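You operate a simulated robot arm through the tools that you are given. There is no shell and no other tool.

The job below is to be done with a simulated robot arm. You get a single attempt, and the scene is never put back.

JOB
Drain the tank, then wipe the sand off its floor with the sponge.
Fine: rinse drain valve closed again, sponge back in its place. What is to be rubbed or washed off counts as gone when no trace of it is left.

It is judged by the outcome, as a careful person would: the job done as asked, and still so three seconds after it is handed in. It fails if anything else is knocked over, pushed out of place, dropped, spilled or broken.

ROBOT AND FRAMES
A 7-joint arm with a two-finger parallel gripper, fixed in place. Base frame: the origin is on the floor under the middle of its stand, x ahead of it, y to its left, z up. Lengths are in cm, angles in rad, forces in N, time in s.
With the tool pointing down near the work surface it reaches from about 40 to 90 cm from the base axis. Its first joint turns from -2.496 to 2.496 rad. Payload 3 kg.
The tool frame sits at the grasp point between the pads (the TCP): z along the fingers, y along the line on which they close. The tips reach 3 cm beyond it. The gripper opens to 9.4 cm. The fingers are 2.8 cm wide and 1 cm thick; the gripper's body (5 by 9.6 cm) begins 5.5 cm behind the TCP.
Orientation is that of the tool frame in the base frame, as a unit quaternion [w, x, y, z]. With the fingers straight down and closing along the base's y, the tool's x points along the base's -x, its y along +y and its z along -z.

CONTROLS
- The arm moves only by the tool apply_moves. Its argument "commands" is a list that holds one entry, the list of rows, each a list of 7 numbers: the shift along the base's x, y, z in units of 100 mm (1.0 is 100 mm), then the turn, a rotation vector about the base's x, y, z in units of 90 degrees (1.0 is 90 degrees), then the finger opening in cm, from 0 to 9.4. In form: [[[x, y, z, wx, wy, wz, fingers], ...]]. A call has 1 to 20 rows; each row is the pose to reach, as a shift and turn from the pose commanded when the call began. A call with a number of a shift or a turn outside -1 to 1 is refused whole. A row lasts 0.2 s, in which the tool goes at most 5 cm and 0.15 rad; a call with a longer step from one row to the next is refused whole, and so is a gripper value outside its range. A pose out of reach is approached as far as the arm can. The call stops where the force on the tool passes 90 N (or 10 N more than at its start, if that is more) or the arm is blocked; 0.2 s more then pass. The fingers move at their own pace (about 7.2 cm/s each) and stop on an object; they squeeze with about 43 N. The grip force told is the motor's: it shows also when the fingers shut on nothing. Time passes only in rows, and 0.2 s behind the last, so rows that repeat a pose let the fingers close. The reply holds the time, the measured pose of the TCP, the force on the tool along the base axes, the opening and the grip force, in the units named above and with some noise, with the torque about the TCP (base axes, N m) and any sound that the robot's microphone picked up.
- Cameras (640 x 400 px; columns grow to the right, rows downward): "scene" is fixed at [5.03, 50.14, 142.89]; the picture's right is [0.95, 0.33, 0.00], its down [0.27, -0.77, -0.58] and it looks along [-0.19, 0.55, -0.82] (base axes); focal length 214 px, centre (320, 200). "wrist" rides on the gripper at [7.6, 1.4, -10.2] in the tool frame; the picture's right is [-0.18, 0.98, 0.00], its down [-0.75, -0.14, -0.64] and it looks along [-0.63, -0.12, 0.77] (tool axes); focal length 243 px, centre (320, 200). There is no depth. A picture from a camera that has moved, and an enlarged one, comes with that camera's place and axes in the base frame and with its lens.
- snapshot(camera): a new picture of that camera. No time passes.
- zoom(camera, box): a new picture of the part [left, top, right, bottom] of that camera's present view, enlarged. No time passes.
- sign_off(): hands the job in; it is judged then, once.

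Places have to be worked out from the pictures, the camera data and where the tool is seen. Open the gripper and draw the arm clear of the work before you hand the job in, unless the task says otherwise.

The tools are called after "Emit:" as name(argument=value, ...) on one line, values as JSON. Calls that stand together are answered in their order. apply_moves: Moves the arm, as the interface text tells. Its arguments: {"type":"object","properties":{"commands":{"type":"array"}},"required":["commands"]} The other tools are called the same way: snapshot (camera) takes a picture; zoom (camera, box) takes an enlarged picture of a part of a camera's view; sign_off () hands the job in.

At the start:

```text
time_s: 0.0
eef_pos: [41.44, 36.16, 117.22]
tool_rot: [0.0, 0.0, 1.0, 0.0]
force: [1.4, 0.1, -0.5]
wrist_torque: [0.03, 0.0, 0.01]
gripper_width: 9.4
grip_force: 0.1
```

scene: 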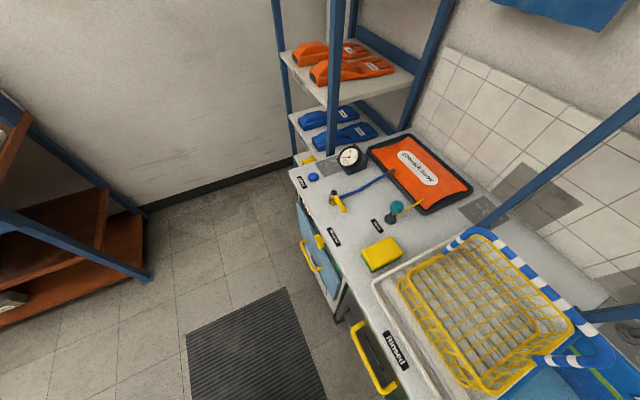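
wrist: 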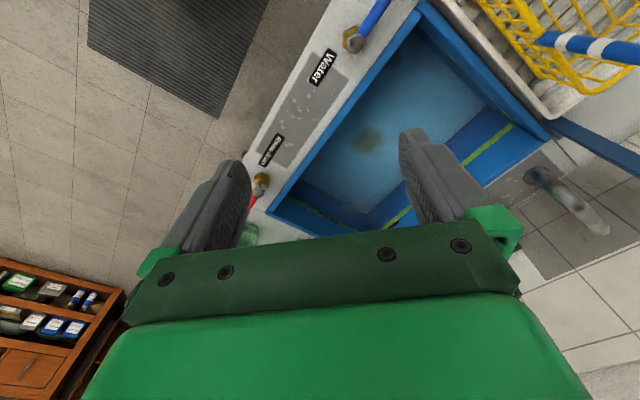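

The scene camera shows a bench with labelled valves, a sponge and a basket; the wrist camera shows a blue tank with water and a dark sand patch. I take enlarged pictures to read the labels.

Emit:
zoom(camera="scene", box=[280, 130, 480, 270])

Emit:
zoom(camera="scene", box=[340, 220, 640, 400])

Emit:
zoom(camera="wrist", box=[220, 0, 620, 250])

Emit:
snapshot(camera="wrist")

```text
2.86 times, centred on (380, 200) of scene
camera zoom: at [5.03, 50.14, 142.89], right [0.95, 0.33, 0.0], down [0.27, -0.77, -0.58], along [-0.19, 0.55, -0.82], focal length 613 px, centre (149, 200)
```

zoom: 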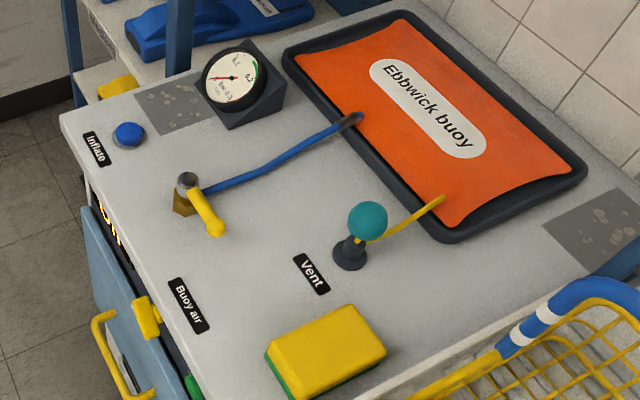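

```text
2.13 times, centred on (490, 310) of scene
camera zoom: at [5.03, 50.14, 142.89], right [0.95, 0.33, 0.0], down [0.27, -0.77, -0.58], along [-0.19, 0.55, -0.82], focal length 458 px, centre (-43, -35)
```

zoom: 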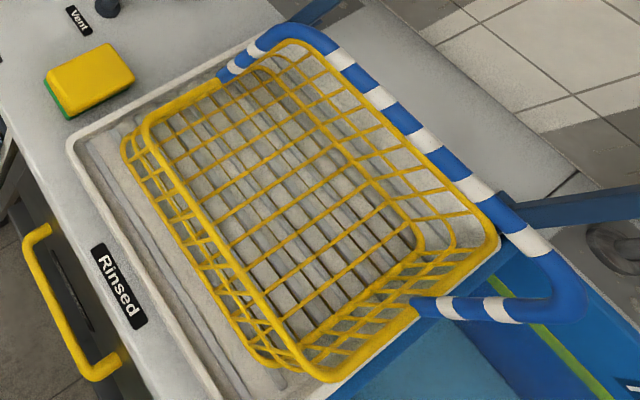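

```text
1.60 times, centred on (420, 125) of wrist
camera zoom: at [33.84, 37.55, 127.57], right [0.18, 0.98, 0.0], down [0.75, -0.14, 0.64], along [0.63, -0.12, -0.77], focal length 388 px, centre (160, 320)
```

zoom: 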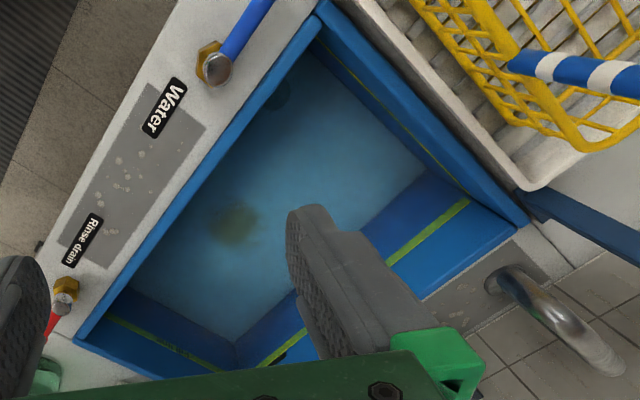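

```text
taken
camera wrist: at [33.84, 37.55, 127.57], right [0.18, 0.98, 0.0], down [0.75, -0.14, 0.64], along [0.63, -0.12, -0.77], focal length 243 px, centre (320, 200)
```

wrist: 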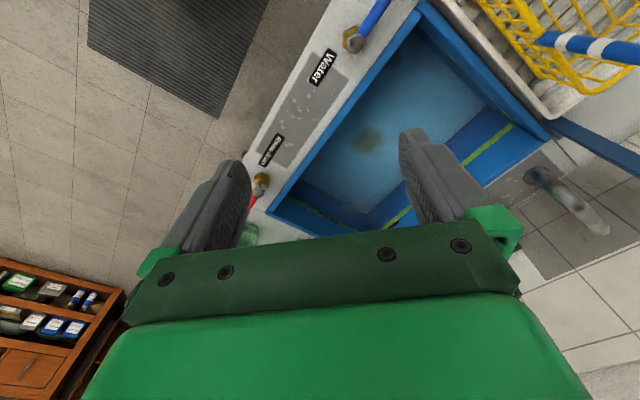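

The bench runs diagonally; I judge the rinse drain valve near (65, 17) and the tank between it and the water valve, but heights are uncertain. I move the arm sideways in the free air for a second view.

Emit:
apply_moves(commands=[[[0.3, -0.3, 0, 0, 0, 0, 9.4], [0.6, -0.6, 0, 0, 0, 0, 9.4], [0.9, -0.9, 0, 0, 0, 0, 9.4], [0.9, -0.9, 0, 0, 0, 0, 9.4]]])

Emit:
snapshot(camera="wrist")

Emit:
snapshot(camera="scene")

```text
time_s: 1.0
eef_pos: [50.53, 26.79, 117.38]
tool_rot: [0.0, 0.0, 1.0, 0.0]
force: [-0.5, 0.3, 0.6]
wrist_torque: [0.0, 0.0, 0.0]
gripper_width: 9.38
grip_force: 0.1
```

```text
taken
camera wrist: at [43.03, 28.22, 127.71], right [0.18, 0.98, 0.0], down [0.75, -0.14, 0.64], along [0.63, -0.12, -0.77], focal length 243 px, centre (320, 200)
```

wrist: 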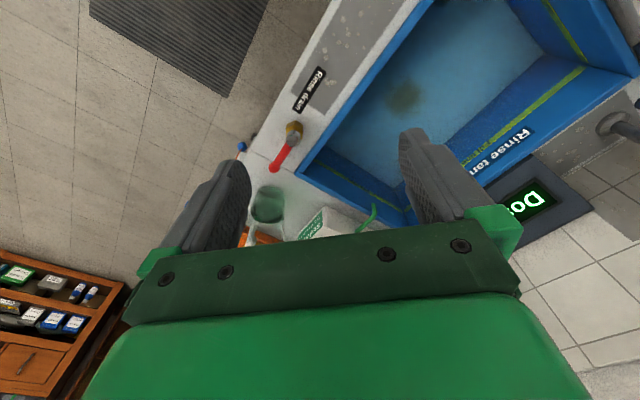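

```text
taken
```

scene: 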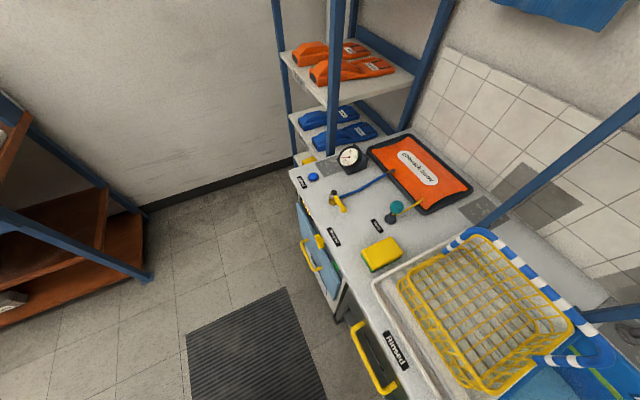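

Triangulating the two views puts the rinse drain valve at about (60.2, 20.3, 86.7) and the tank floor around z≈65. I zoom on the valve and the display.

Emit:
zoom(camera="wrist", box=[220, 60, 380, 260])

Emit:
zoom(camera="wrist", box=[320, 0, 640, 240])

```text
2.00 times, centred on (300, 160) of wrist
camera zoom: at [43.03, 28.22, 127.71], right [0.18, 0.98, 0.0], down [0.75, -0.14, 0.64], along [0.63, -0.12, -0.77], focal length 485 px, centre (360, 280)
```

zoom: 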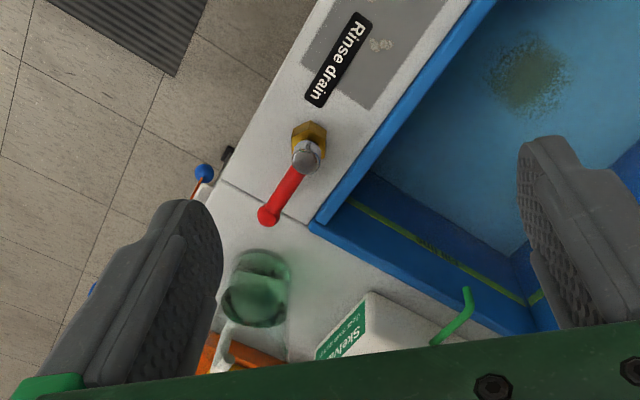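

```text
1.67 times, centred on (480, 120) of wrist
camera zoom: at [43.03, 28.22, 127.71], right [0.18, 0.98, 0.0], down [0.75, -0.14, 0.64], along [0.63, -0.12, -0.77], focal length 404 px, centre (53, 333)
```

zoom: 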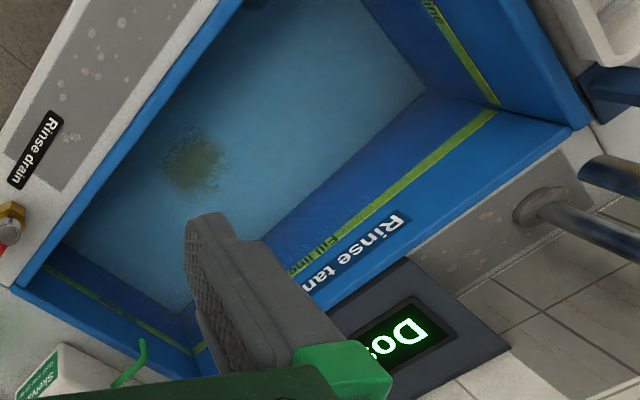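

The drain lever is red, pivoting near (60.2, 20.3) with its tip near (66.6, 14.6), along the bench edge. I move a bit further on at the same height to look from above.

Emit:
apply_moves(commands=[[[0.3, -0.3, 0, 0, 0, 0, 9.4], [0.6, -0.6, 0, 0, 0, 0, 9.4], [0.9, -0.9, 0, 0, 0, 0, 9.4], [0.9, -0.9, 0, 0, 0, 0, 9.4]]])

Emit:
snapshot(camera="wrist")

Emit:
zoom(camera="wrist", box=[220, 0, 480, 200])

```text
time_s: 2.0
eef_pos: [59.71, 17.83, 117.21]
tool_rot: [-0.001, 0.001, 1.0, -0.001]
force: [0.3, -0.3, -0.6]
wrist_torque: [-0.02, 0.0, 0.03]
gripper_width: 9.42
grip_force: 0.1
```

```text
taken
camera wrist: at [52.1, 19.22, 127.55], right [0.18, 0.98, 0.0], down [0.75, -0.14, 0.64], along [0.63, -0.12, -0.77], focal length 243 px, centre (320, 200)
```

wrist: 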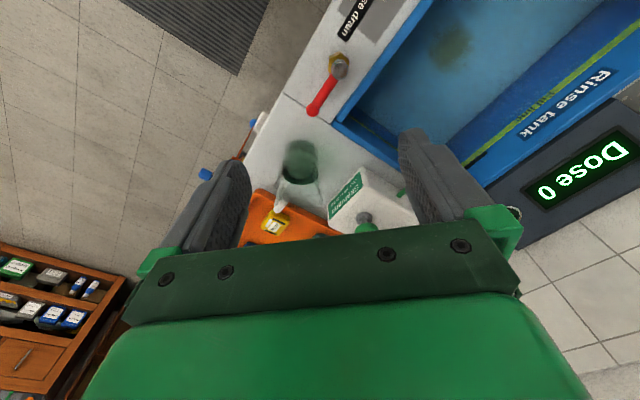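

```text
2.00 times, centred on (350, 100) of wrist
camera zoom: at [52.1, 19.22, 127.55], right [0.18, 0.98, 0.0], down [0.75, -0.14, 0.64], along [0.63, -0.12, -0.77], focal length 485 px, centre (260, 400)
```

zoom: 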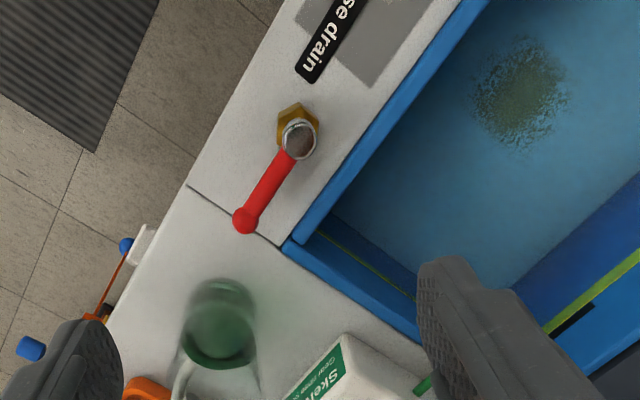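

Both the lever tip and pivot triangulate to z≈89, with the bench top near z≈85; the lever lies at 45° along the bench edge. I zoom closer on the valve to look for its turning direction.

Emit:
zoom(camera="wrist", box=[290, 30, 370, 130])

Emit:
zoom(camera="wrist", box=[190, 100, 460, 270])

```text
4.00 times, centred on (330, 80) of wrist
camera zoom: at [52.1, 19.22, 127.55], right [0.18, 0.98, 0.0], down [0.75, -0.14, 0.64], along [0.63, -0.12, -0.77], focal length 970 px, centre (280, 680)
```

zoom: 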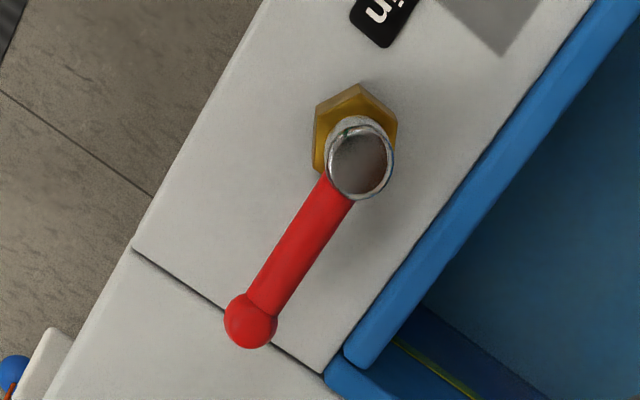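

```text
2.35 times, centred on (325, 185) of wrist
camera zoom: at [52.1, 19.22, 127.55], right [0.18, 0.98, 0.0], down [0.75, -0.14, 0.64], along [0.63, -0.12, -0.77], focal length 571 px, centre (308, 235)
```

zoom: 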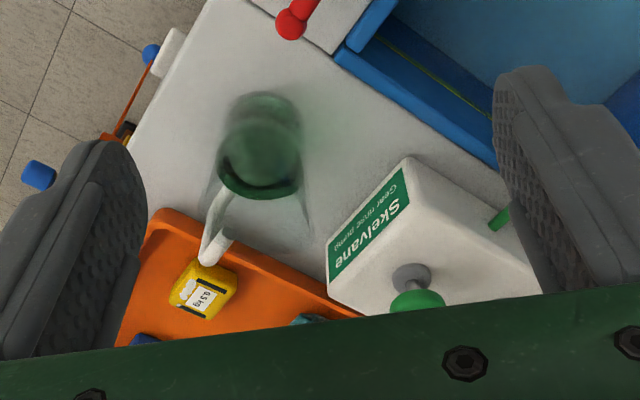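

The lever has no visible stop, and a glass jug stands about 5 cm beyond its tip, so I will grip the lever rather than sweep it. I turn the gripper −45° so the fingers close across the lever and move above a point 4.5 cm from the pivot, at a safe height.

Emit:
apply_moves(commands=[[[0.07, 0, -0.02, 0, 0, -0.083, 6], [0.14, -0.01, -0.05, 0, 0, -0.166, 4], [0.2, -0.02, -0.08, 0, 0, -0.25, 4], [0.26, -0.03, -0.12, 0, 0, -0.333, 4], [0.33, -0.05, -0.16, 0, 0, -0.416, 4], [0.4, -0.06, -0.2, 0, 0, -0.5, 4], [0.4, -0.06, -0.2, 0, 0, -0.5, 4], [0.4, -0.06, -0.2, 0, 0, -0.5, 4]]])

Emit:
snapshot(camera="wrist")

Emit:
snapshot(camera="scene")

```text
time_s: 3.8
eef_pos: [63.47, 17.48, 115.45]
tool_rot: [-0.001, 0.382, 0.924, 0.0]
force: [0.4, -0.1, 0.8]
wrist_torque: [-0.01, -0.02, -0.03]
gripper_width: 3.99
grip_force: 0.2
```

```text
taken
camera wrist: at [59.14, 23.84, 125.75], right [0.83, 0.56, 0.0], down [0.43, -0.63, 0.64], along [0.36, -0.53, -0.77], focal length 243 px, centre (320, 200)
```

wrist: 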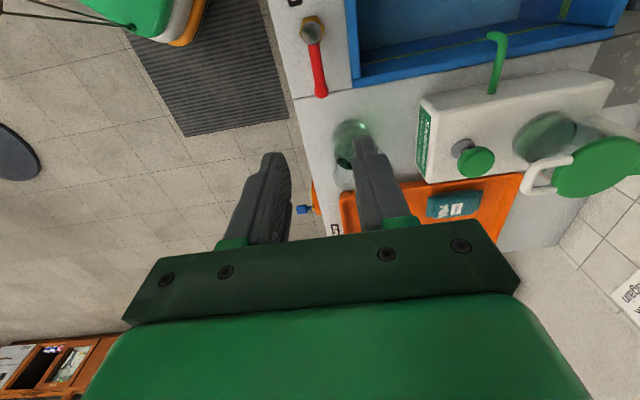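

```text
taken
```

scene: 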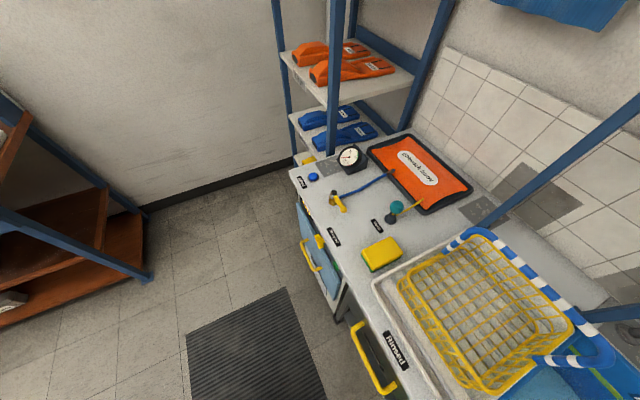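

The lever lies right below the TCP (it projects at column ~317, the TCP at 320). I descend 20 cm in steps and check again.

Emit:
apply_moves(commands=[[[0, 0, -0.3, 0, 0, 0, 4], [0, 0, -0.6, 0, 0, 0, 4], [0, 0, -0.9, 0, 0, 0, 4], [0.0, 0, -1.0, 0, 0, 0, 4]]])

Emit:
apply_moves(commands=[[[0, 0, -0.3, 0, 0, 0, 4], [0, 0, -0.6, 0, 0, 0, 4], [0, 0, -0.8, 0, 0, 0, 4], [0.0, 0, -0.8, 0, 0, 0, 4]]])

Emit:
snapshot(camera="wrist")

```text
time_s: 4.8
eef_pos: [63.54, 17.56, 105.24]
tool_rot: [0.0, 0.383, 0.924, 0.0]
force: [0.4, 0.0, 0.2]
wrist_torque: [0.0, 0.0, 0.0]
gripper_width: 3.98
grip_force: 0.1
```

```text
time_s: 5.8
eef_pos: [63.55, 17.64, 97.4]
tool_rot: [0.0, 0.383, 0.924, 0.0]
force: [0.1, -0.5, -0.3]
wrist_torque: [-0.02, -0.01, -0.03]
gripper_width: 4.02
grip_force: 0.0
```

```text
taken
camera wrist: at [59.25, 23.93, 107.69], right [0.82, 0.57, 0.0], down [0.43, -0.63, 0.64], along [0.36, -0.53, -0.77], focal length 243 px, centre (320, 200)
```

wrist: 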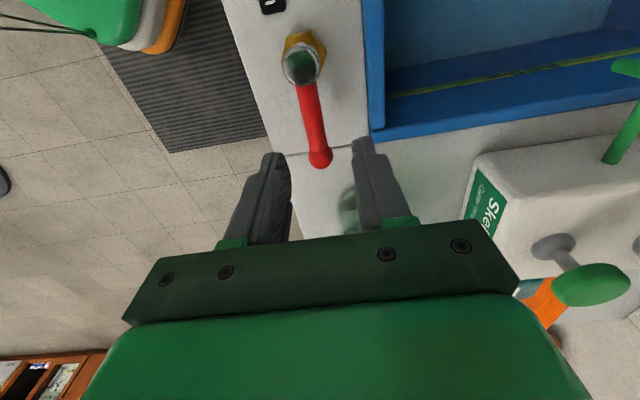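

The ball end triangulates to about (65.0, 15.5, 90) and the pivot to (60.3, 20.4), so I shift slightly and descend to TCP z≈90, then close on the lever.

Emit:
apply_moves(commands=[[[-0.01, -0.02, -0.25, 0, 0, 0, 4], [-0.02, -0.03, -0.5, 0, 0, 0, 4], [-0.02, -0.03, -0.75, 0, 0, 0, 4], [-0.02, -0.03, -0.75, 0, 0, 0, 4]]])

Emit:
snapshot(camera="wrist")

```text
time_s: 6.8
eef_pos: [63.04, 17.26, 89.85]
tool_rot: [-0.001, 0.383, 0.924, 0.0]
force: [0.2, 0.4, 0.1]
wrist_torque: [-0.03, 0.01, 0.03]
gripper_width: 3.99
grip_force: 0.0
```

```text
taken
camera wrist: at [58.76, 23.61, 100.26], right [0.82, 0.57, 0.0], down [0.43, -0.63, 0.64], along [0.36, -0.53, -0.77], focal length 243 px, centre (320, 200)
```

wrist: 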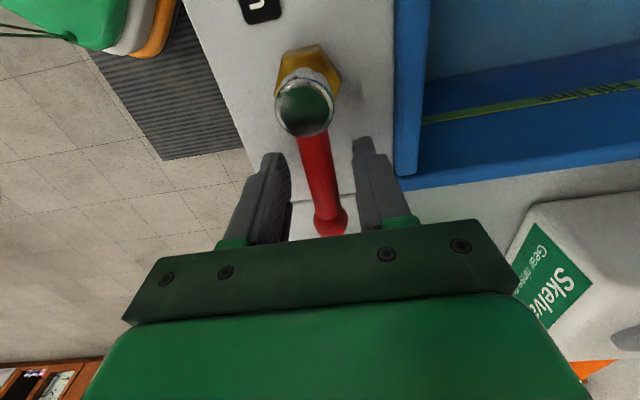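

The lever sits between the pads at TCP height. I close the fingers on it.

Emit:
apply_moves(commands=[[[0, 0, 0, 0, 0, 0, 2], [0, 0, 0, 0, 0, 0, 1], [0, 0, 0, 0, 0, 0, 0], [0, 0, 0, 0, 0, 0, 0]]])

Emit:
snapshot(camera="wrist")

```text
time_s: 7.8
eef_pos: [63.13, 17.25, 90.06]
tool_rot: [0.001, 0.382, 0.924, 0.002]
force: [18.9, 17.5, -7.3]
wrist_torque: [-0.05, -0.01, -1.13]
gripper_width: 2.11
grip_force: 45.0
```

```text
taken
camera wrist: at [58.81, 23.67, 100.26], right [0.83, 0.56, 0.0], down [0.43, -0.63, 0.64], along [0.36, -0.53, -0.77], focal length 243 px, centre (320, 200)
```

wrist: 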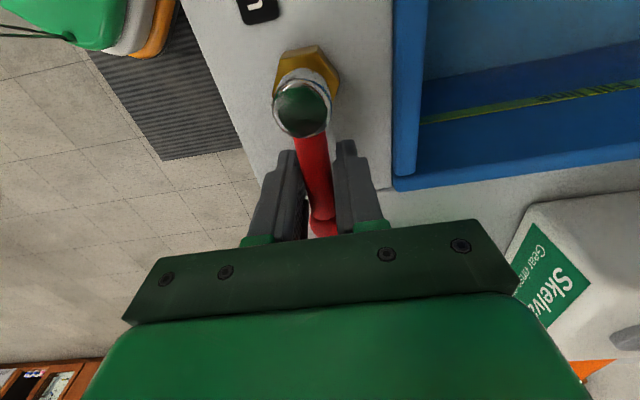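

Closing moved the lever slightly toward the bench front with a steady reaction of about 25 N, so it may turn that way against friction. I try a small clockwise turn about the pivot and read the force.

Emit:
apply_moves(commands=[[[-0.025, -0.019, 0, 0, 0, -0.048, 0], [-0.05, -0.038, 0, 0, 0, -0.0955, 0], [-0.05, -0.038, 0, 0, 0, -0.0955, 0]]])

Emit:
zoom(camera="wrist", box=[220, 0, 460, 240])

```text
time_s: 8.6
eef_pos: [62.78, 16.88, 89.82]
tool_rot: [0.0, 0.451, 0.893, 0.001]
force: [5.8, 25.6, 26.4]
wrist_torque: [0.04, -0.04, -0.81]
gripper_width: 2.1
grip_force: 44.8
```

```text
1.67 times, centred on (340, 120) of wrist
camera zoom: at [59.33, 23.82, 100.22], right [0.9, 0.43, 0.0], down [0.33, -0.69, 0.64], along [0.28, -0.58, -0.77], focal length 404 px, centre (287, 333)
```

zoom: 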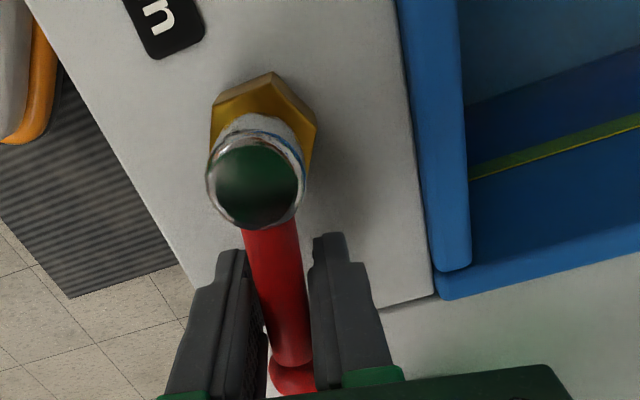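

The lever has turned clockwise about 13° with steady friction (~26 N), so it does open this way. I continue along the arc, 40° further, and watch the force.

Emit:
apply_moves(commands=[[[-0.025, -0.016, 0, 0, 0, -0.044, 0], [-0.051, -0.031, 0, 0, 0, -0.089, 0], [-0.078, -0.043, 0, 0, 0, -0.133, 0], [-0.105, -0.054, 0, 0, 0, -0.178, 0], [-0.134, -0.062, 0, 0, 0, -0.222, 0], [-0.163, -0.069, 0, 0, 0, -0.267, 0], [-0.192, -0.073, 0, 0, 0, -0.311, 0], [-0.222, -0.076, 0, 0, 0, -0.356, 0], [-0.251, -0.076, 0, 0, 0, -0.4, 0], [-0.281, -0.075, 0, 0, 0, -0.444, 0]]])

Emit:
snapshot(camera="wrist")

```text
time_s: 10.8
eef_pos: [59.84, 16.0, 89.71]
tool_rot: [0.001, 0.729, 0.684, -0.001]
force: [8.1, -12.4, 14.8]
wrist_torque: [-0.02, 0.01, -0.41]
gripper_width: 2.09
grip_force: 45.4
```

```text
taken
camera wrist: at [61.74, 23.49, 100.06], right [0.97, -0.24, 0.0], down [-0.19, -0.74, 0.64], along [-0.16, -0.62, -0.77], focal length 243 px, centre (320, 200)
```

wrist: 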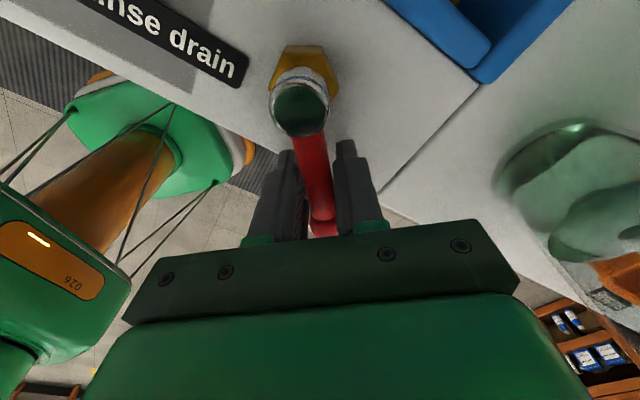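

The lever now points roughly straight out at about −97°, moving freely. I continue the remaining ~40° of the quarter turn.

Emit:
apply_moves(commands=[[[-0.03, 0.004, 0, 0, 0, -0.044, 0], [-0.059, 0.009, 0, 0, 0, -0.089, 0], [-0.087, 0.017, 0, 0, 0, -0.133, 0], [-0.115, 0.027, 0, 0, 0, -0.178, 0], [-0.142, 0.039, 0, 0, 0, -0.222, 0], [-0.169, 0.052, 0, 0, 0, -0.267, 0], [-0.194, 0.067, 0, 0, 0, -0.311, 0], [-0.219, 0.084, 0, 0, 0, -0.356, 0]]])

Emit:
snapshot(camera="wrist")

```text
time_s: 12.6
eef_pos: [57.6, 16.97, 89.73]
tool_rot: [0.0, 0.89, 0.457, 0.0]
force: [-11.2, -15.1, -1.6]
wrist_torque: [-0.42, 0.28, 0.46]
gripper_width: 2.09
grip_force: 44.9
```

```text
taken
camera wrist: at [63.31, 22.35, 100.03], right [0.69, -0.72, 0.0], down [-0.55, -0.53, 0.64], along [-0.46, -0.44, -0.77], focal length 243 px, centre (320, 200)
```

wrist: 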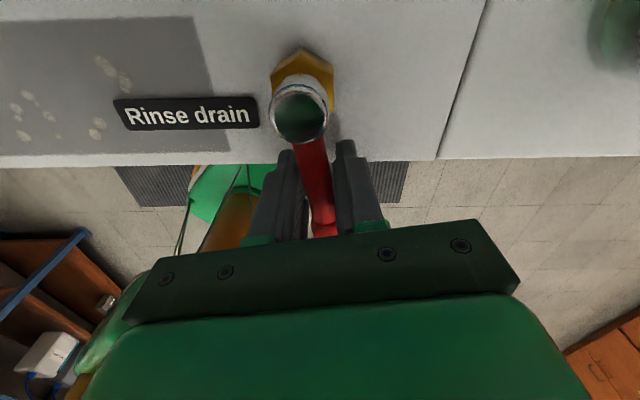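

The lever is near −128°, close to a quarter turn. I go a little further to find the end stop.

Emit:
apply_moves(commands=[[[-0.023, 0.019, 0, 0, 0, -0.044, 0], [-0.045, 0.04, 0, 0, 0, -0.089, 0], [-0.065, 0.062, 0, 0, 0, -0.133, 0], [-0.065, 0.062, 0, 0, 0, -0.133, 0]]])

Emit:
snapshot(camera="wrist")

```text
time_s: 13.3
eef_pos: [57.7, 17.18, 89.74]
tool_rot: [0.005, 0.925, 0.38, 0.005]
force: [34.1, -16.5, -8.5]
wrist_torque: [0.41, -0.2, 1.08]
gripper_width: 2.44
grip_force: 44.6
stopped in row 3: the force on the tool passed its limit at 98 N (the readings are from after the stop); the commanded pose is now the measured one
```

```text
taken
camera wrist: at [63.98, 21.47, 100.19], right [0.56, -0.83, 0.01], down [-0.64, -0.43, 0.64], along [-0.52, -0.36, -0.77], focal length 243 px, centre (320, 200)
```

wrist: 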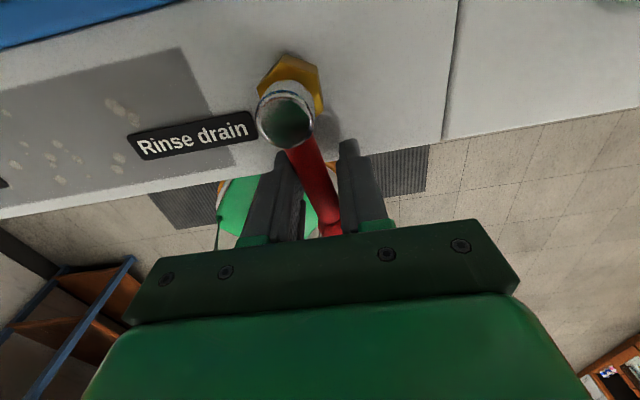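

The lever hit its stop at 98 N, so the valve is at its open end. I open the fingers to 4 cm and rise clear, then look at the tank.

Emit:
apply_moves(commands=[[[0, 0, 0, 0, 0, 0, 3], [0, 0, 0, 0, 0, 0, 4], [0, 0, 0, 0, 0, 0, 4], [0, 0, 0.3, 0, 0, 0, 4], [0, 0, 0.6, 0, 0, 0, 4], [0, 0, 1.0, 0, 0, 0, 4], [0, 0, 1.0, 0, 0, 0, 4]]])

Emit:
snapshot(camera="wrist")

```text
time_s: 14.9
eef_pos: [57.95, 17.42, 100.01]
tool_rot: [0.003, 0.926, 0.378, 0.004]
force: [-0.4, 0.6, -0.5]
wrist_torque: [0.01, -0.02, 0.01]
gripper_width: 4.01
grip_force: 0.1
```

```text
taken
camera wrist: at [64.33, 21.67, 110.41], right [0.56, -0.83, 0.01], down [-0.64, -0.43, 0.64], along [-0.52, -0.36, -0.77], focal length 243 px, centre (320, 200)
```

wrist: 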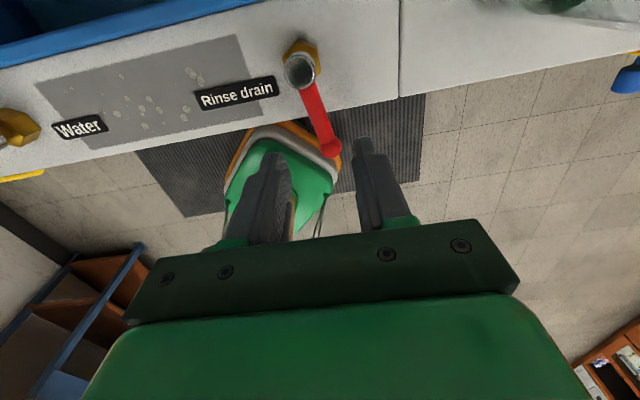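

The lever now points outward at about −126°, roughly a quarter turn from where it was. I rise and turn back toward the tank to check the water level.

Emit:
apply_moves(commands=[[[0, 0, 0.3, 0, 0, 0.08, 4], [0, 0, 0.6, 0, 0, 0.165, 4], [-0.05, 0.1, 0.9, 0, 0, 0.25, 4], [-0.1, 0.2, 1.0, 0, 0, 0.33, 4], [-0.15, 0.3, 1.0, 0, 0, 0.415, 4], [-0.2, 0.4, 1.0, 0, 0, 0.5, 4], [-0.25, 0.5, 1.0, 0, 0, 0.58, 4], [-0.3, 0.6, 1.0, 0, 0, 0.665, 4], [-0.35, 0.7, 1.0, 0, 0, 0.75, 4], [-0.4, 0.8, 1.0, 0, 0, 0.83, 4], [-0.45, 0.9, 1.0, 0, 0, 0.915, 4], [-0.5, 1.0, 1.0, 0, 0, 1.0, 4]]])

Emit:
apply_moves(commands=[[[-0.05, 0, 0.1, 0, 0, 0.08, 4], [-0.1, 0.0, 0.1, 0, 0, 0.165, 4], [-0.15, 0.0, 0.1, 0, 0, 0.25, 4], [-0.2, 0.0, 0.1, 0, 0, 0.33, 4], [-0.25, 0.0, 0.1, 0, 0, 0.415, 4], [-0.3, 0.0, 0.1, 0, 0, 0.5, 4], [-0.35, 0.0, 0.1, 0, 0, 0.58, 4], [-0.4, 0, 0.1, 0, 0, 0.665, 4], [-0.45, 0, 0.1, 0, 0, 0.75, 4], [-0.5, 0, 0.1, 0, 0, 0.83, 4], [-0.55, 0, 0.1, 0, 0, 0.915, 4], [-0.6, 0, 0.1, 0, 0, 1.0, 4]]])

Emit:
snapshot(camera="wrist")

Emit:
snapshot(camera="scene")

```text
time_s: 17.5
eef_pos: [52.48, 27.29, 109.93]
tool_rot: [-0.002, 0.386, 0.923, 0.006]
force: [0.7, 0.3, -0.4]
wrist_torque: [0.0, -0.03, 0.01]
gripper_width: 4.02
grip_force: 0.0
```

```text
time_s: 20.1
eef_pos: [46.57, 27.37, 110.75]
tool_rot: [-0.005, -0.381, 0.925, 0.003]
force: [0.1, -0.1, -0.2]
wrist_torque: [0.02, 0.0, -0.02]
gripper_width: 4.02
grip_force: 0.1
```

```text
taken
camera wrist: at [40.26, 22.85, 121.21], right [-0.56, 0.83, 0.01], down [0.64, 0.43, 0.64], along [0.52, 0.36, -0.77], focal length 243 px, centre (320, 200)
```

wrist: 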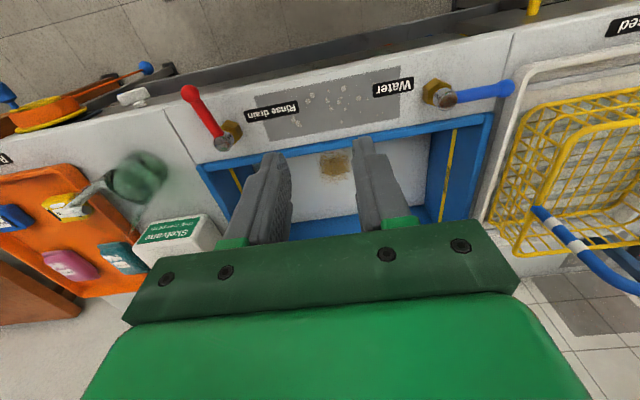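

```text
taken
```

scene: 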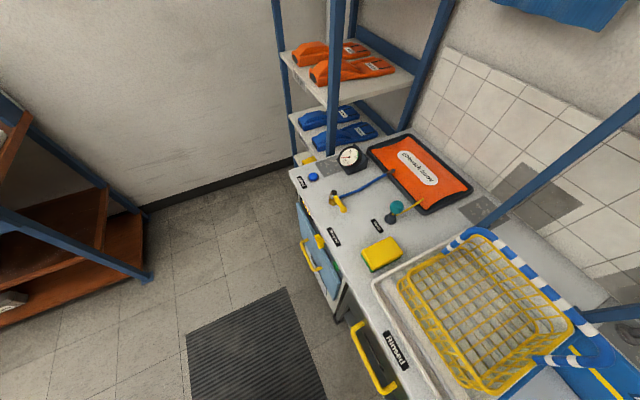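

The tank already looks drained, with a sand patch on a whitish floor. I zoom in on it to confirm.

Emit:
zoom(camera="wrist", box=[190, 100, 500, 260])

Emit:
zoom(camera="wrist", box=[280, 130, 400, 210])

```text
2.06 times, centred on (345, 180) of wrist
camera zoom: at [40.26, 22.85, 121.21], right [-0.56, 0.83, 0.01], down [0.64, 0.43, 0.64], along [0.52, 0.36, -0.77], focal length 501 px, centre (268, 241)
```

zoom: 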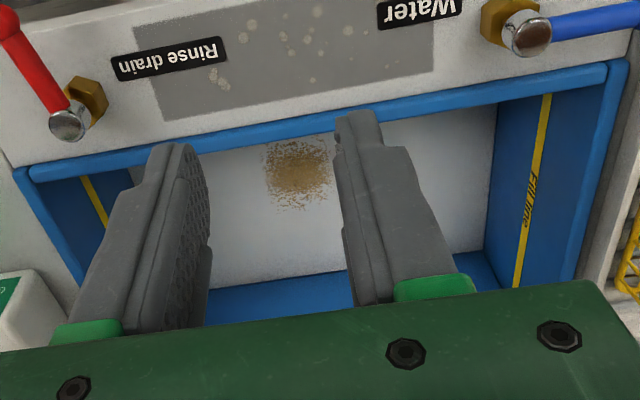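

```text
5.00 times, centred on (340, 170) of wrist
camera zoom: at [40.26, 22.85, 121.21], right [-0.56, 0.83, 0.01], down [0.64, 0.43, 0.64], along [0.52, 0.36, -0.77], focal length 1213 px, centre (220, 350)
```

zoom: 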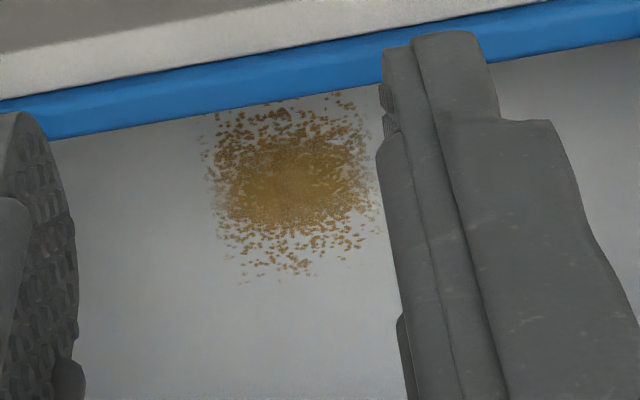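

The tank is empty: dry white floor with a brown sand patch near (65, 44.5), floor z≈67. I move above the tank to see the whole floor from overhead.

Emit:
apply_moves(commands=[[[0.2, 0.2, 0.1, 0, 0, 0, 4], [0.45, 0.4, 0.3, 0, 0, 0, 4], [0.75, 0.6, 0.5, 0, 0, 0, 4], [1.0, 0.8, 0.7, 0, 0, 0, 4], [1.0, 1.0, 0.7, 0, 0, 0, 4]]])

Emit:
snapshot(camera="wrist")

Emit:
zoom(camera="wrist", box=[160, 0, 500, 220])

```text
time_s: 21.3
eef_pos: [56.53, 37.38, 117.76]
tool_rot: [-0.004, -0.38, 0.925, 0.003]
force: [0.1, -0.1, 0.0]
wrist_torque: [0.01, 0.0, 0.0]
gripper_width: 4.0
grip_force: 0.0
```

```text
taken
camera wrist: at [50.18, 33.01, 128.2], right [-0.56, 0.83, 0.01], down [0.64, 0.43, 0.64], along [0.53, 0.36, -0.77], focal length 243 px, centre (320, 200)
```

wrist: 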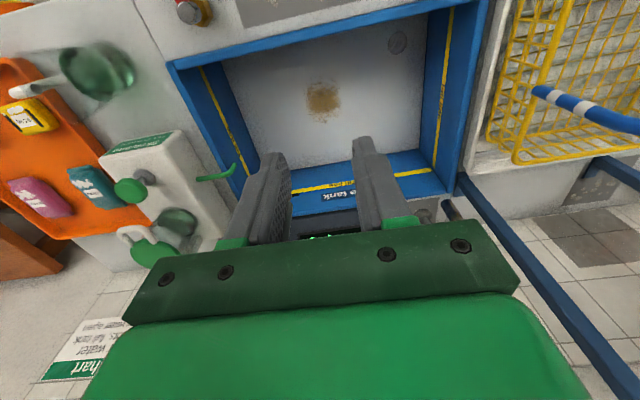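

```text
1.82 times, centred on (330, 110) of wrist
camera zoom: at [50.18, 33.01, 128.2], right [-0.56, 0.83, 0.01], down [0.64, 0.43, 0.64], along [0.53, 0.36, -0.77], focal length 441 px, centre (302, 364)
```

zoom: 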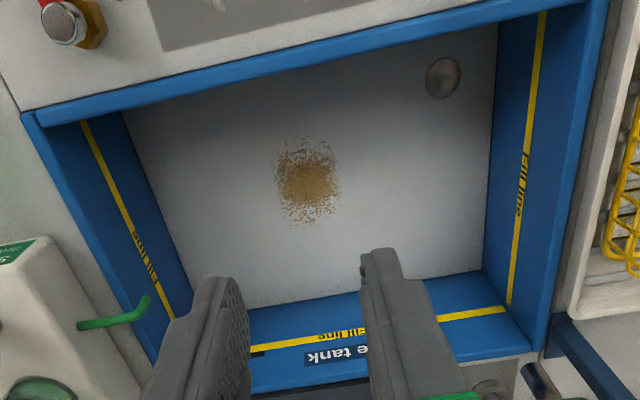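

Sand patch centre is about (65.6, 44.2, 67), roughly 10–12 cm across; the drain is elsewhere on the floor. Now I travel high along the bench front to the sponge (near (13.6, 76.4), top z≈88).

Emit:
apply_moves(commands=[[[-0.3, 0.1, 0.1, 0, 0, 0, 6], [-0.6, 0.2, 0.2, 0, 0, 0, 8], [-0.9, 0.35, 0.2, 0, 0, 0, 9.4], [-1.0, 0.45, 0.2, 0, 0, 0, 9.4]]])

Emit:
apply_moves(commands=[[[-0.3, 0.3, 0, 0, 0, 0, 9.4], [-0.6, 0.6, 0, 0, 0, 0, 9.4], [-0.9, 0.9, 0, 0, 0, 0, 9.4], [-1.0, 1.0, 0, 0, 0, 0, 9.4]]])

Emit:
apply_moves(commands=[[[-0.3, 0.3, 0, 0, 0, 0, 9.4], [-0.6, 0.6, 0, 0, 0, 0, 9.4], [-0.9, 0.9, 0, 0, 0, 0, 9.4], [-1.0, 1.0, 0, 0, 0, 0, 9.4]]])

Emit:
apply_moves(commands=[[[-0.3, 0.2, -0.1, 0, 0, 0, 9.4], [-0.6, 0.5, -0.3, 0, 0, 0, 9.4], [-0.9, 0.8, -0.5, 0, 0, 0, 9.4], [-1.0, 1.0, -0.5, 0, 0, 0, 9.4], [-1.0, 1.0, -0.5, 0, 0, 0, 9.4]]])

Emit:
snapshot(camera="wrist")

Emit:
snapshot(camera="scene")

```text
time_s: 22.3
eef_pos: [46.27, 41.76, 119.7]
tool_rot: [-0.005, -0.38, 0.925, 0.002]
force: [0.6, 0.4, 0.8]
wrist_torque: [-0.01, 0.0, 0.03]
gripper_width: 9.42
grip_force: 0.0
```

```text
time_s: 23.3
eef_pos: [36.18, 51.91, 119.81]
tool_rot: [-0.004, -0.38, 0.925, 0.003]
force: [0.1, 0.2, 0.8]
wrist_torque: [-0.02, -0.01, 0.01]
gripper_width: 9.4
grip_force: 0.1
```

```text
time_s: 24.3
eef_pos: [26.18, 62.01, 119.7]
tool_rot: [-0.005, -0.378, 0.926, 0.003]
force: [0.6, 0.1, 0.8]
wrist_torque: [0.0, 0.01, 0.0]
gripper_width: 9.41
grip_force: 0.2
```

```text
time_s: 25.5
eef_pos: [16.44, 71.97, 114.9]
tool_rot: [-0.004, -0.379, 0.926, 0.002]
force: [-0.5, 0.8, 0.1]
wrist_torque: [0.0, 0.01, 0.02]
gripper_width: 9.41
grip_force: 0.2
```

```text
taken
camera wrist: at [10.3, 67.61, 125.3], right [-0.56, 0.83, 0.01], down [0.64, 0.43, 0.64], along [0.53, 0.36, -0.77], focal length 243 px, centre (320, 200)
```

wrist: 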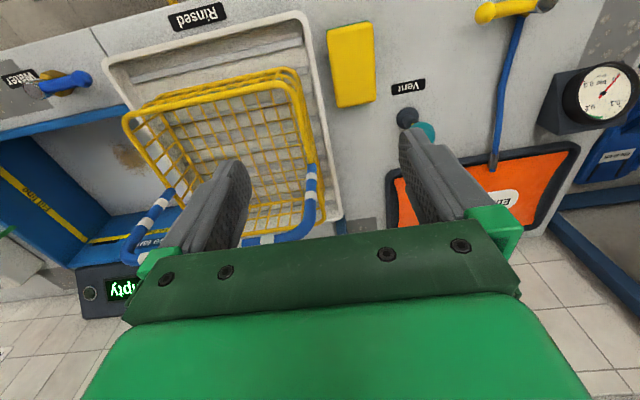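

```text
taken
```

scene: 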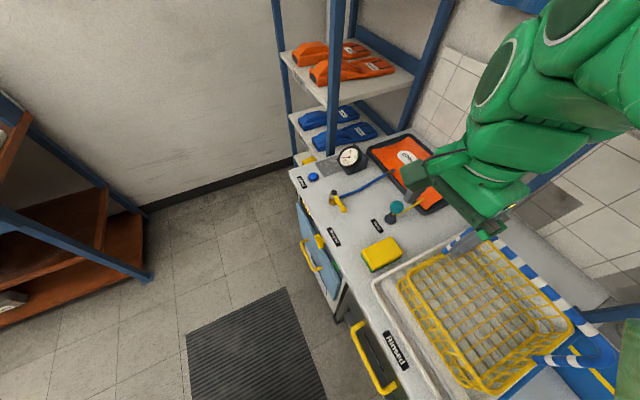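

The display now reads "Empty", so the tank is drained. I zoom on the sponge to fix its corners.

Emit:
zoom(camera="wrist", box=[290, 0, 450, 140])

Emit:
zoom(camera="scene", box=[340, 215, 420, 285])

Emit:
zoom(camera="wrist", box=[0, 120, 200, 320])

```text
2.86 times, centred on (370, 70) of wrist
camera zoom: at [10.3, 67.61, 125.3], right [-0.56, 0.83, 0.01], down [0.64, 0.43, 0.64], along [0.53, 0.36, -0.77], focal length 693 px, centre (177, 571)
```

zoom: 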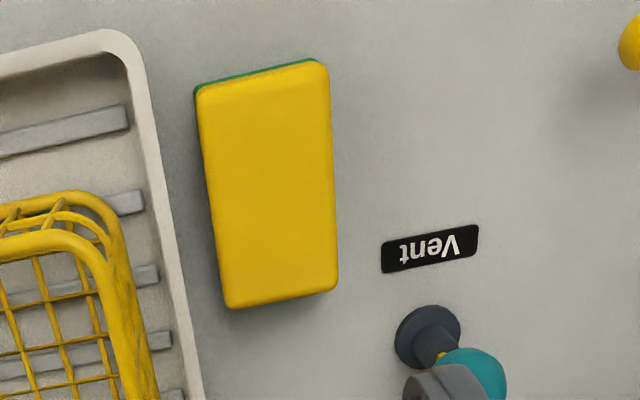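

```text
5.71 times, centred on (380, 250) of scene
camera zoom: at [5.03, 50.14, 142.89], right [0.95, 0.33, 0.0], down [0.27, -0.77, -0.58], along [-0.19, 0.55, -0.82], focal length 1226 px, centre (-23, -86)
```

zoom: 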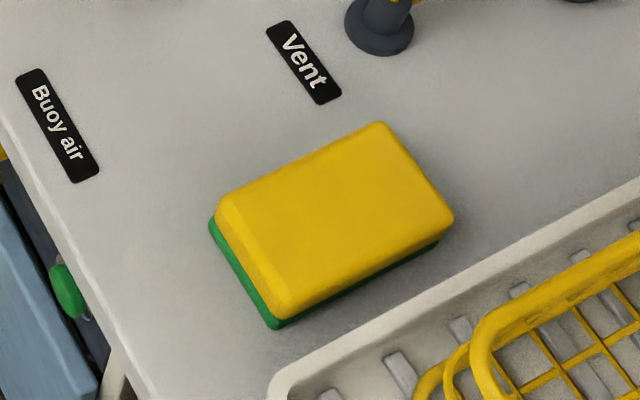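

```text
2.00 times, centred on (100, 220) of wrist
camera zoom: at [10.3, 67.61, 125.3], right [-0.56, 0.83, 0.01], down [0.64, 0.43, 0.64], along [0.53, 0.36, -0.77], focal length 485 px, centre (760, 160)
```

zoom: 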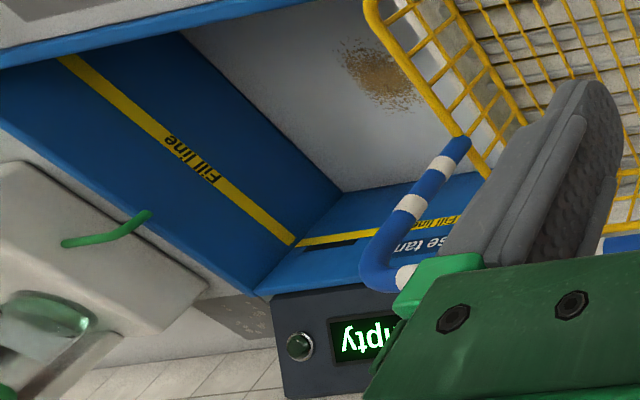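

The sponge is centred near (13.9, 75.8), about 9.5 × 5.7 cm with its long side along the bench depth, 2 cm clear of the tray. I move over it at z≈103 with the fingers set to 6.8 cm and look again.

Emit:
apply_moves(commands=[[[-0.1, 0.15, -0.3, 0, 0, 0.005, 6.8], [-0.2, 0.3, -0.6, 0, 0, 0.005, 6.8], [-0.26, 0.38, -0.9, 0, 0, 0.005, 6.8], [-0.26, 0.38, -1.0, 0, 0, 0.005, 6.8], [-0.26, 0.38, -1.0, 0, 0, 0.005, 6.8]]])

Emit:
snapshot(camera="wrist")

Emit:
zoom(camera="scene", box=[320, 150, 540, 300])

```text
time_s: 26.7
eef_pos: [13.84, 75.53, 104.8]
tool_rot: [-0.005, -0.382, 0.924, 0.003]
force: [-0.4, 1.1, 0.2]
wrist_torque: [0.03, -0.04, 0.01]
gripper_width: 6.79
grip_force: 0.1
```

```text
taken
camera wrist: at [7.71, 71.2, 115.28], right [-0.56, 0.83, 0.01], down [0.64, 0.43, 0.64], along [0.52, 0.36, -0.77], focal length 243 px, centre (320, 200)
```

wrist: 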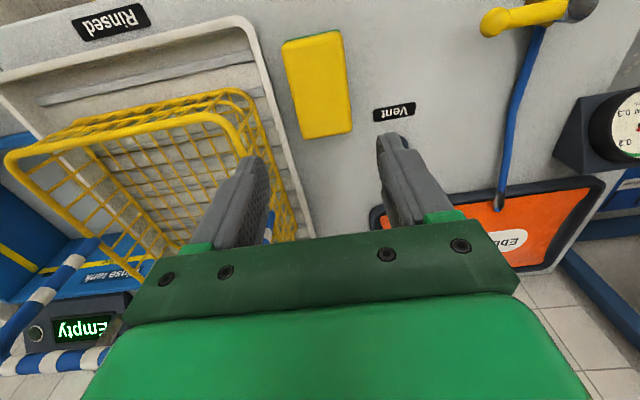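

```text
2.67 times, centred on (430, 225) of scene
camera zoom: at [5.03, 50.14, 142.89], right [0.95, 0.33, 0.0], down [0.27, -0.77, -0.58], along [-0.19, 0.55, -0.82], focal length 572 px, centre (27, 133)
```

zoom: 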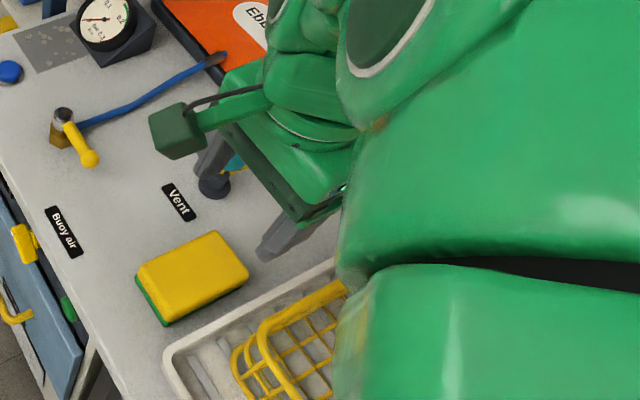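

The sponge centre projects within 0.2 cm of the TCP, and the basket rim is ~1.8 cm clear of the gripper body. I descend 10 cm.

Emit:
apply_moves(commands=[[[0, 0.01, -0.3, 0, 0, 0, 6.8], [0, 0.02, -0.6, 0, 0, 0, 6.8], [0, 0.02, -0.9, 0, 0, 0, 6.8], [0, 0.02, -1.0, 0, 0, 0, 6.8], [0, 0.02, -1.0, 0, 0, 0, 6.8]]])

Emit:
snapshot(camera="wrist")

Emit:
zoom(camera="scene", box=[340, 180, 500, 290])

```text
time_s: 27.9
eef_pos: [14.08, 75.85, 94.8]
tool_rot: [-0.005, -0.382, 0.924, 0.003]
force: [0.6, -0.5, 0.9]
wrist_torque: [-0.02, 0.0, -0.02]
gripper_width: 6.8
grip_force: 0.0
```

```text
taken
camera wrist: at [7.78, 71.42, 105.2], right [-0.56, 0.83, 0.01], down [0.64, 0.43, 0.64], along [0.52, 0.36, -0.77], focal length 243 px, centre (320, 200)
```

wrist: 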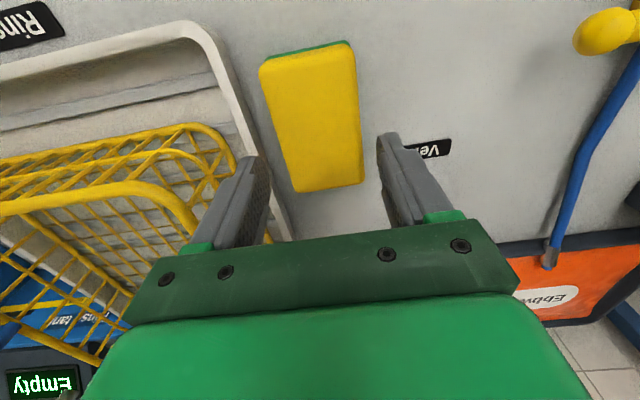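

```text
3.64 times, centred on (420, 235) of scene
camera zoom: at [5.03, 50.14, 142.89], right [0.95, 0.33, 0.0], down [0.27, -0.77, -0.58], along [-0.19, 0.55, -0.82], focal length 780 px, centre (-44, 73)
```

zoom: 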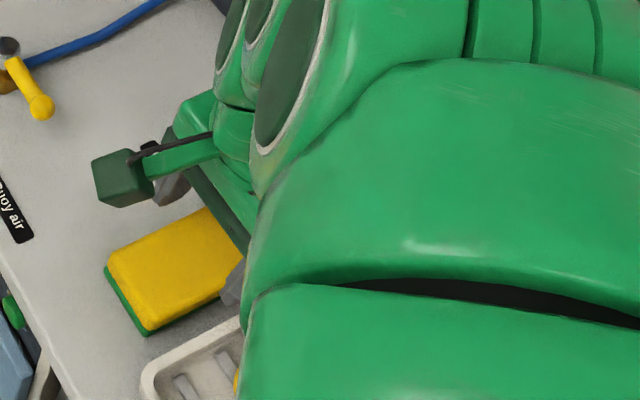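

Alignment is still within 0.15 cm and the basket rim is ~2 cm outside the gripper body. I lower the last 5.5 cm slowly to TCP z≈89.3.

Emit:
apply_moves(commands=[[[0, 0, -0.2, 0, 0, 0, 6.8], [0, 0, -0.4, 0, 0, 0, 6.8], [0, 0, -0.5, 0, 0, 0, 6.8], [0, 0, -0.55, 0, 0, 0, 6.8], [0, 0, -0.55, 0, 0, 0, 6.8]]])

Emit:
snapshot(camera="wrist")

Emit:
zoom(camera="wrist", box=[180, 80, 460, 260])

```text
time_s: 29.1
eef_pos: [14.03, 75.78, 89.29]
tool_rot: [-0.004, -0.382, 0.924, 0.003]
force: [0.0, -0.5, -0.6]
wrist_torque: [0.03, 0.04, 0.02]
gripper_width: 6.78
grip_force: 0.0
```

```text
taken
camera wrist: at [7.78, 71.35, 99.72], right [-0.56, 0.83, 0.01], down [0.64, 0.43, 0.64], along [0.52, 0.36, -0.77], focal length 243 px, centre (320, 200)
```

wrist: 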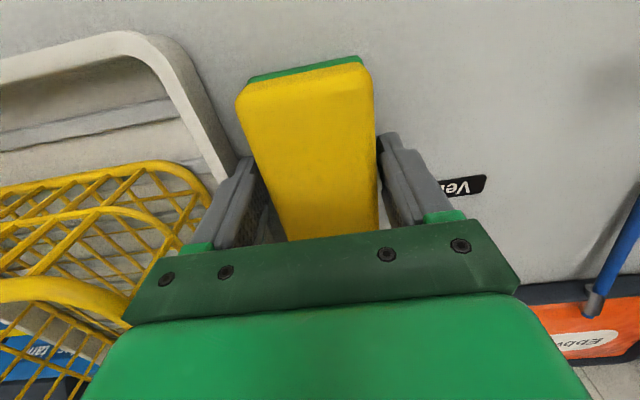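

```text
2.22 times, centred on (320, 170) of wrist
camera zoom: at [7.78, 71.35, 99.72], right [-0.56, 0.83, 0.01], down [0.64, 0.43, 0.64], along [0.52, 0.36, -0.77], focal length 539 px, centre (320, 267)
```

zoom: 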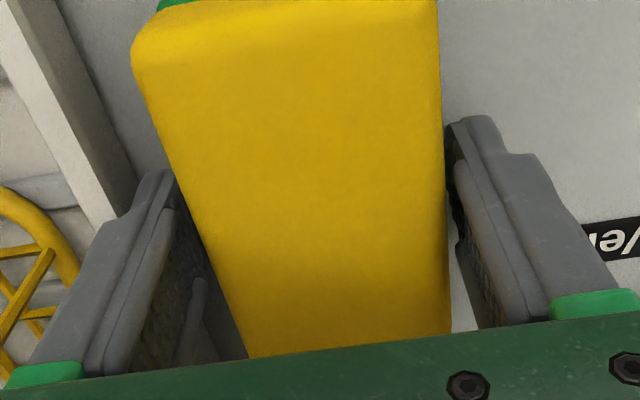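

The fingers straddle the sponge with tips about 1.2 cm above the bench. I close on it.

Emit:
apply_moves(commands=[[[0, 0, -0.02, 0, 0, 0, 6], [0, 0, -0.02, 0, 0, 0, 5], [0, 0, -0.02, 0, 0, 0, 3], [0, 0, -0.02, 0, 0, 0, 1], [0, 0, -0.02, 0, 0, 0, 0]]])

Emit:
snapshot(camera="wrist")

```text
time_s: 30.3
eef_pos: [13.97, 75.86, 89.35]
tool_rot: [-0.004, -0.382, 0.924, 0.004]
force: [1.7, 5.7, 52.3]
wrist_torque: [0.03, -0.07, 0.04]
gripper_width: 6.11
grip_force: 43.0
```

```text
taken
camera wrist: at [7.76, 71.33, 99.63], right [-0.56, 0.83, 0.01], down [0.64, 0.43, 0.64], along [0.52, 0.37, -0.77], focal length 243 px, centre (320, 200)
```

wrist: 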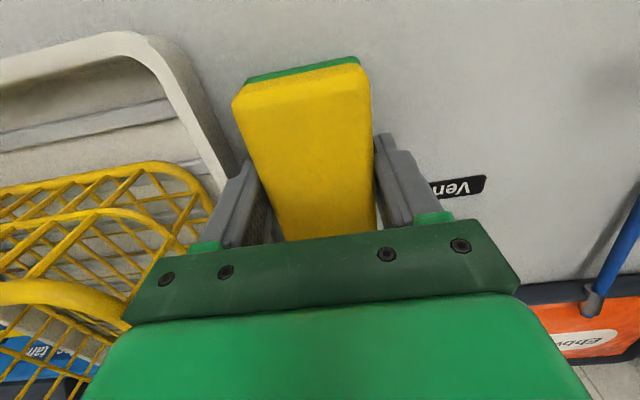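

The grip holds at 6.1 cm; the 52 N upward reading is the sponge pressed on the bench. I lift straight up 20 cm.

Emit:
apply_moves(commands=[[[0, 0, 0.05, 0, 0, 0, 0], [0, 0, 0.2, 0, 0, 0, 0], [0, 0, 0.4, 0, 0, 0, 0], [0, 0, 0.7, 0, 0, 0, 0], [0, 0, 1.0, 0, 0, 0, 0], [0, 0, 1.0, 0, 0, 0, 0]]])

Emit:
snapshot(camera="wrist")

Emit:
zoom(camera="scene", box=[300, 150, 500, 290])

```text
time_s: 31.7
eef_pos: [13.79, 75.7, 99.16]
tool_rot: [-0.004, -0.383, 0.924, 0.003]
force: [0.1, -0.4, -0.5]
wrist_torque: [0.04, 0.01, 0.02]
gripper_width: 6.11
grip_force: 42.9
```

```text
taken
camera wrist: at [7.55, 71.19, 109.45], right [-0.56, 0.83, 0.01], down [0.64, 0.43, 0.64], along [0.52, 0.36, -0.77], focal length 243 px, centre (320, 200)
```

wrist: 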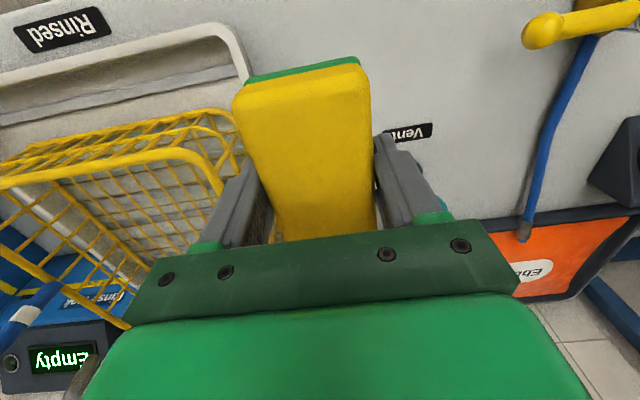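

```text
2.86 times, centred on (400, 220) of scene
camera zoom: at [5.03, 50.14, 142.89], right [0.95, 0.33, 0.0], down [0.27, -0.77, -0.58], along [-0.19, 0.55, -0.82], focal length 613 px, centre (91, 143)
```

zoom: 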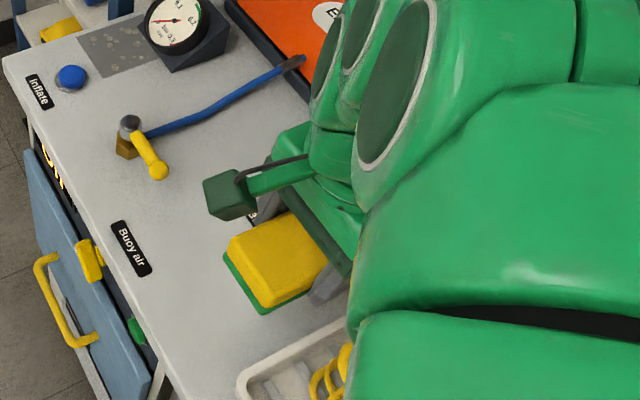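

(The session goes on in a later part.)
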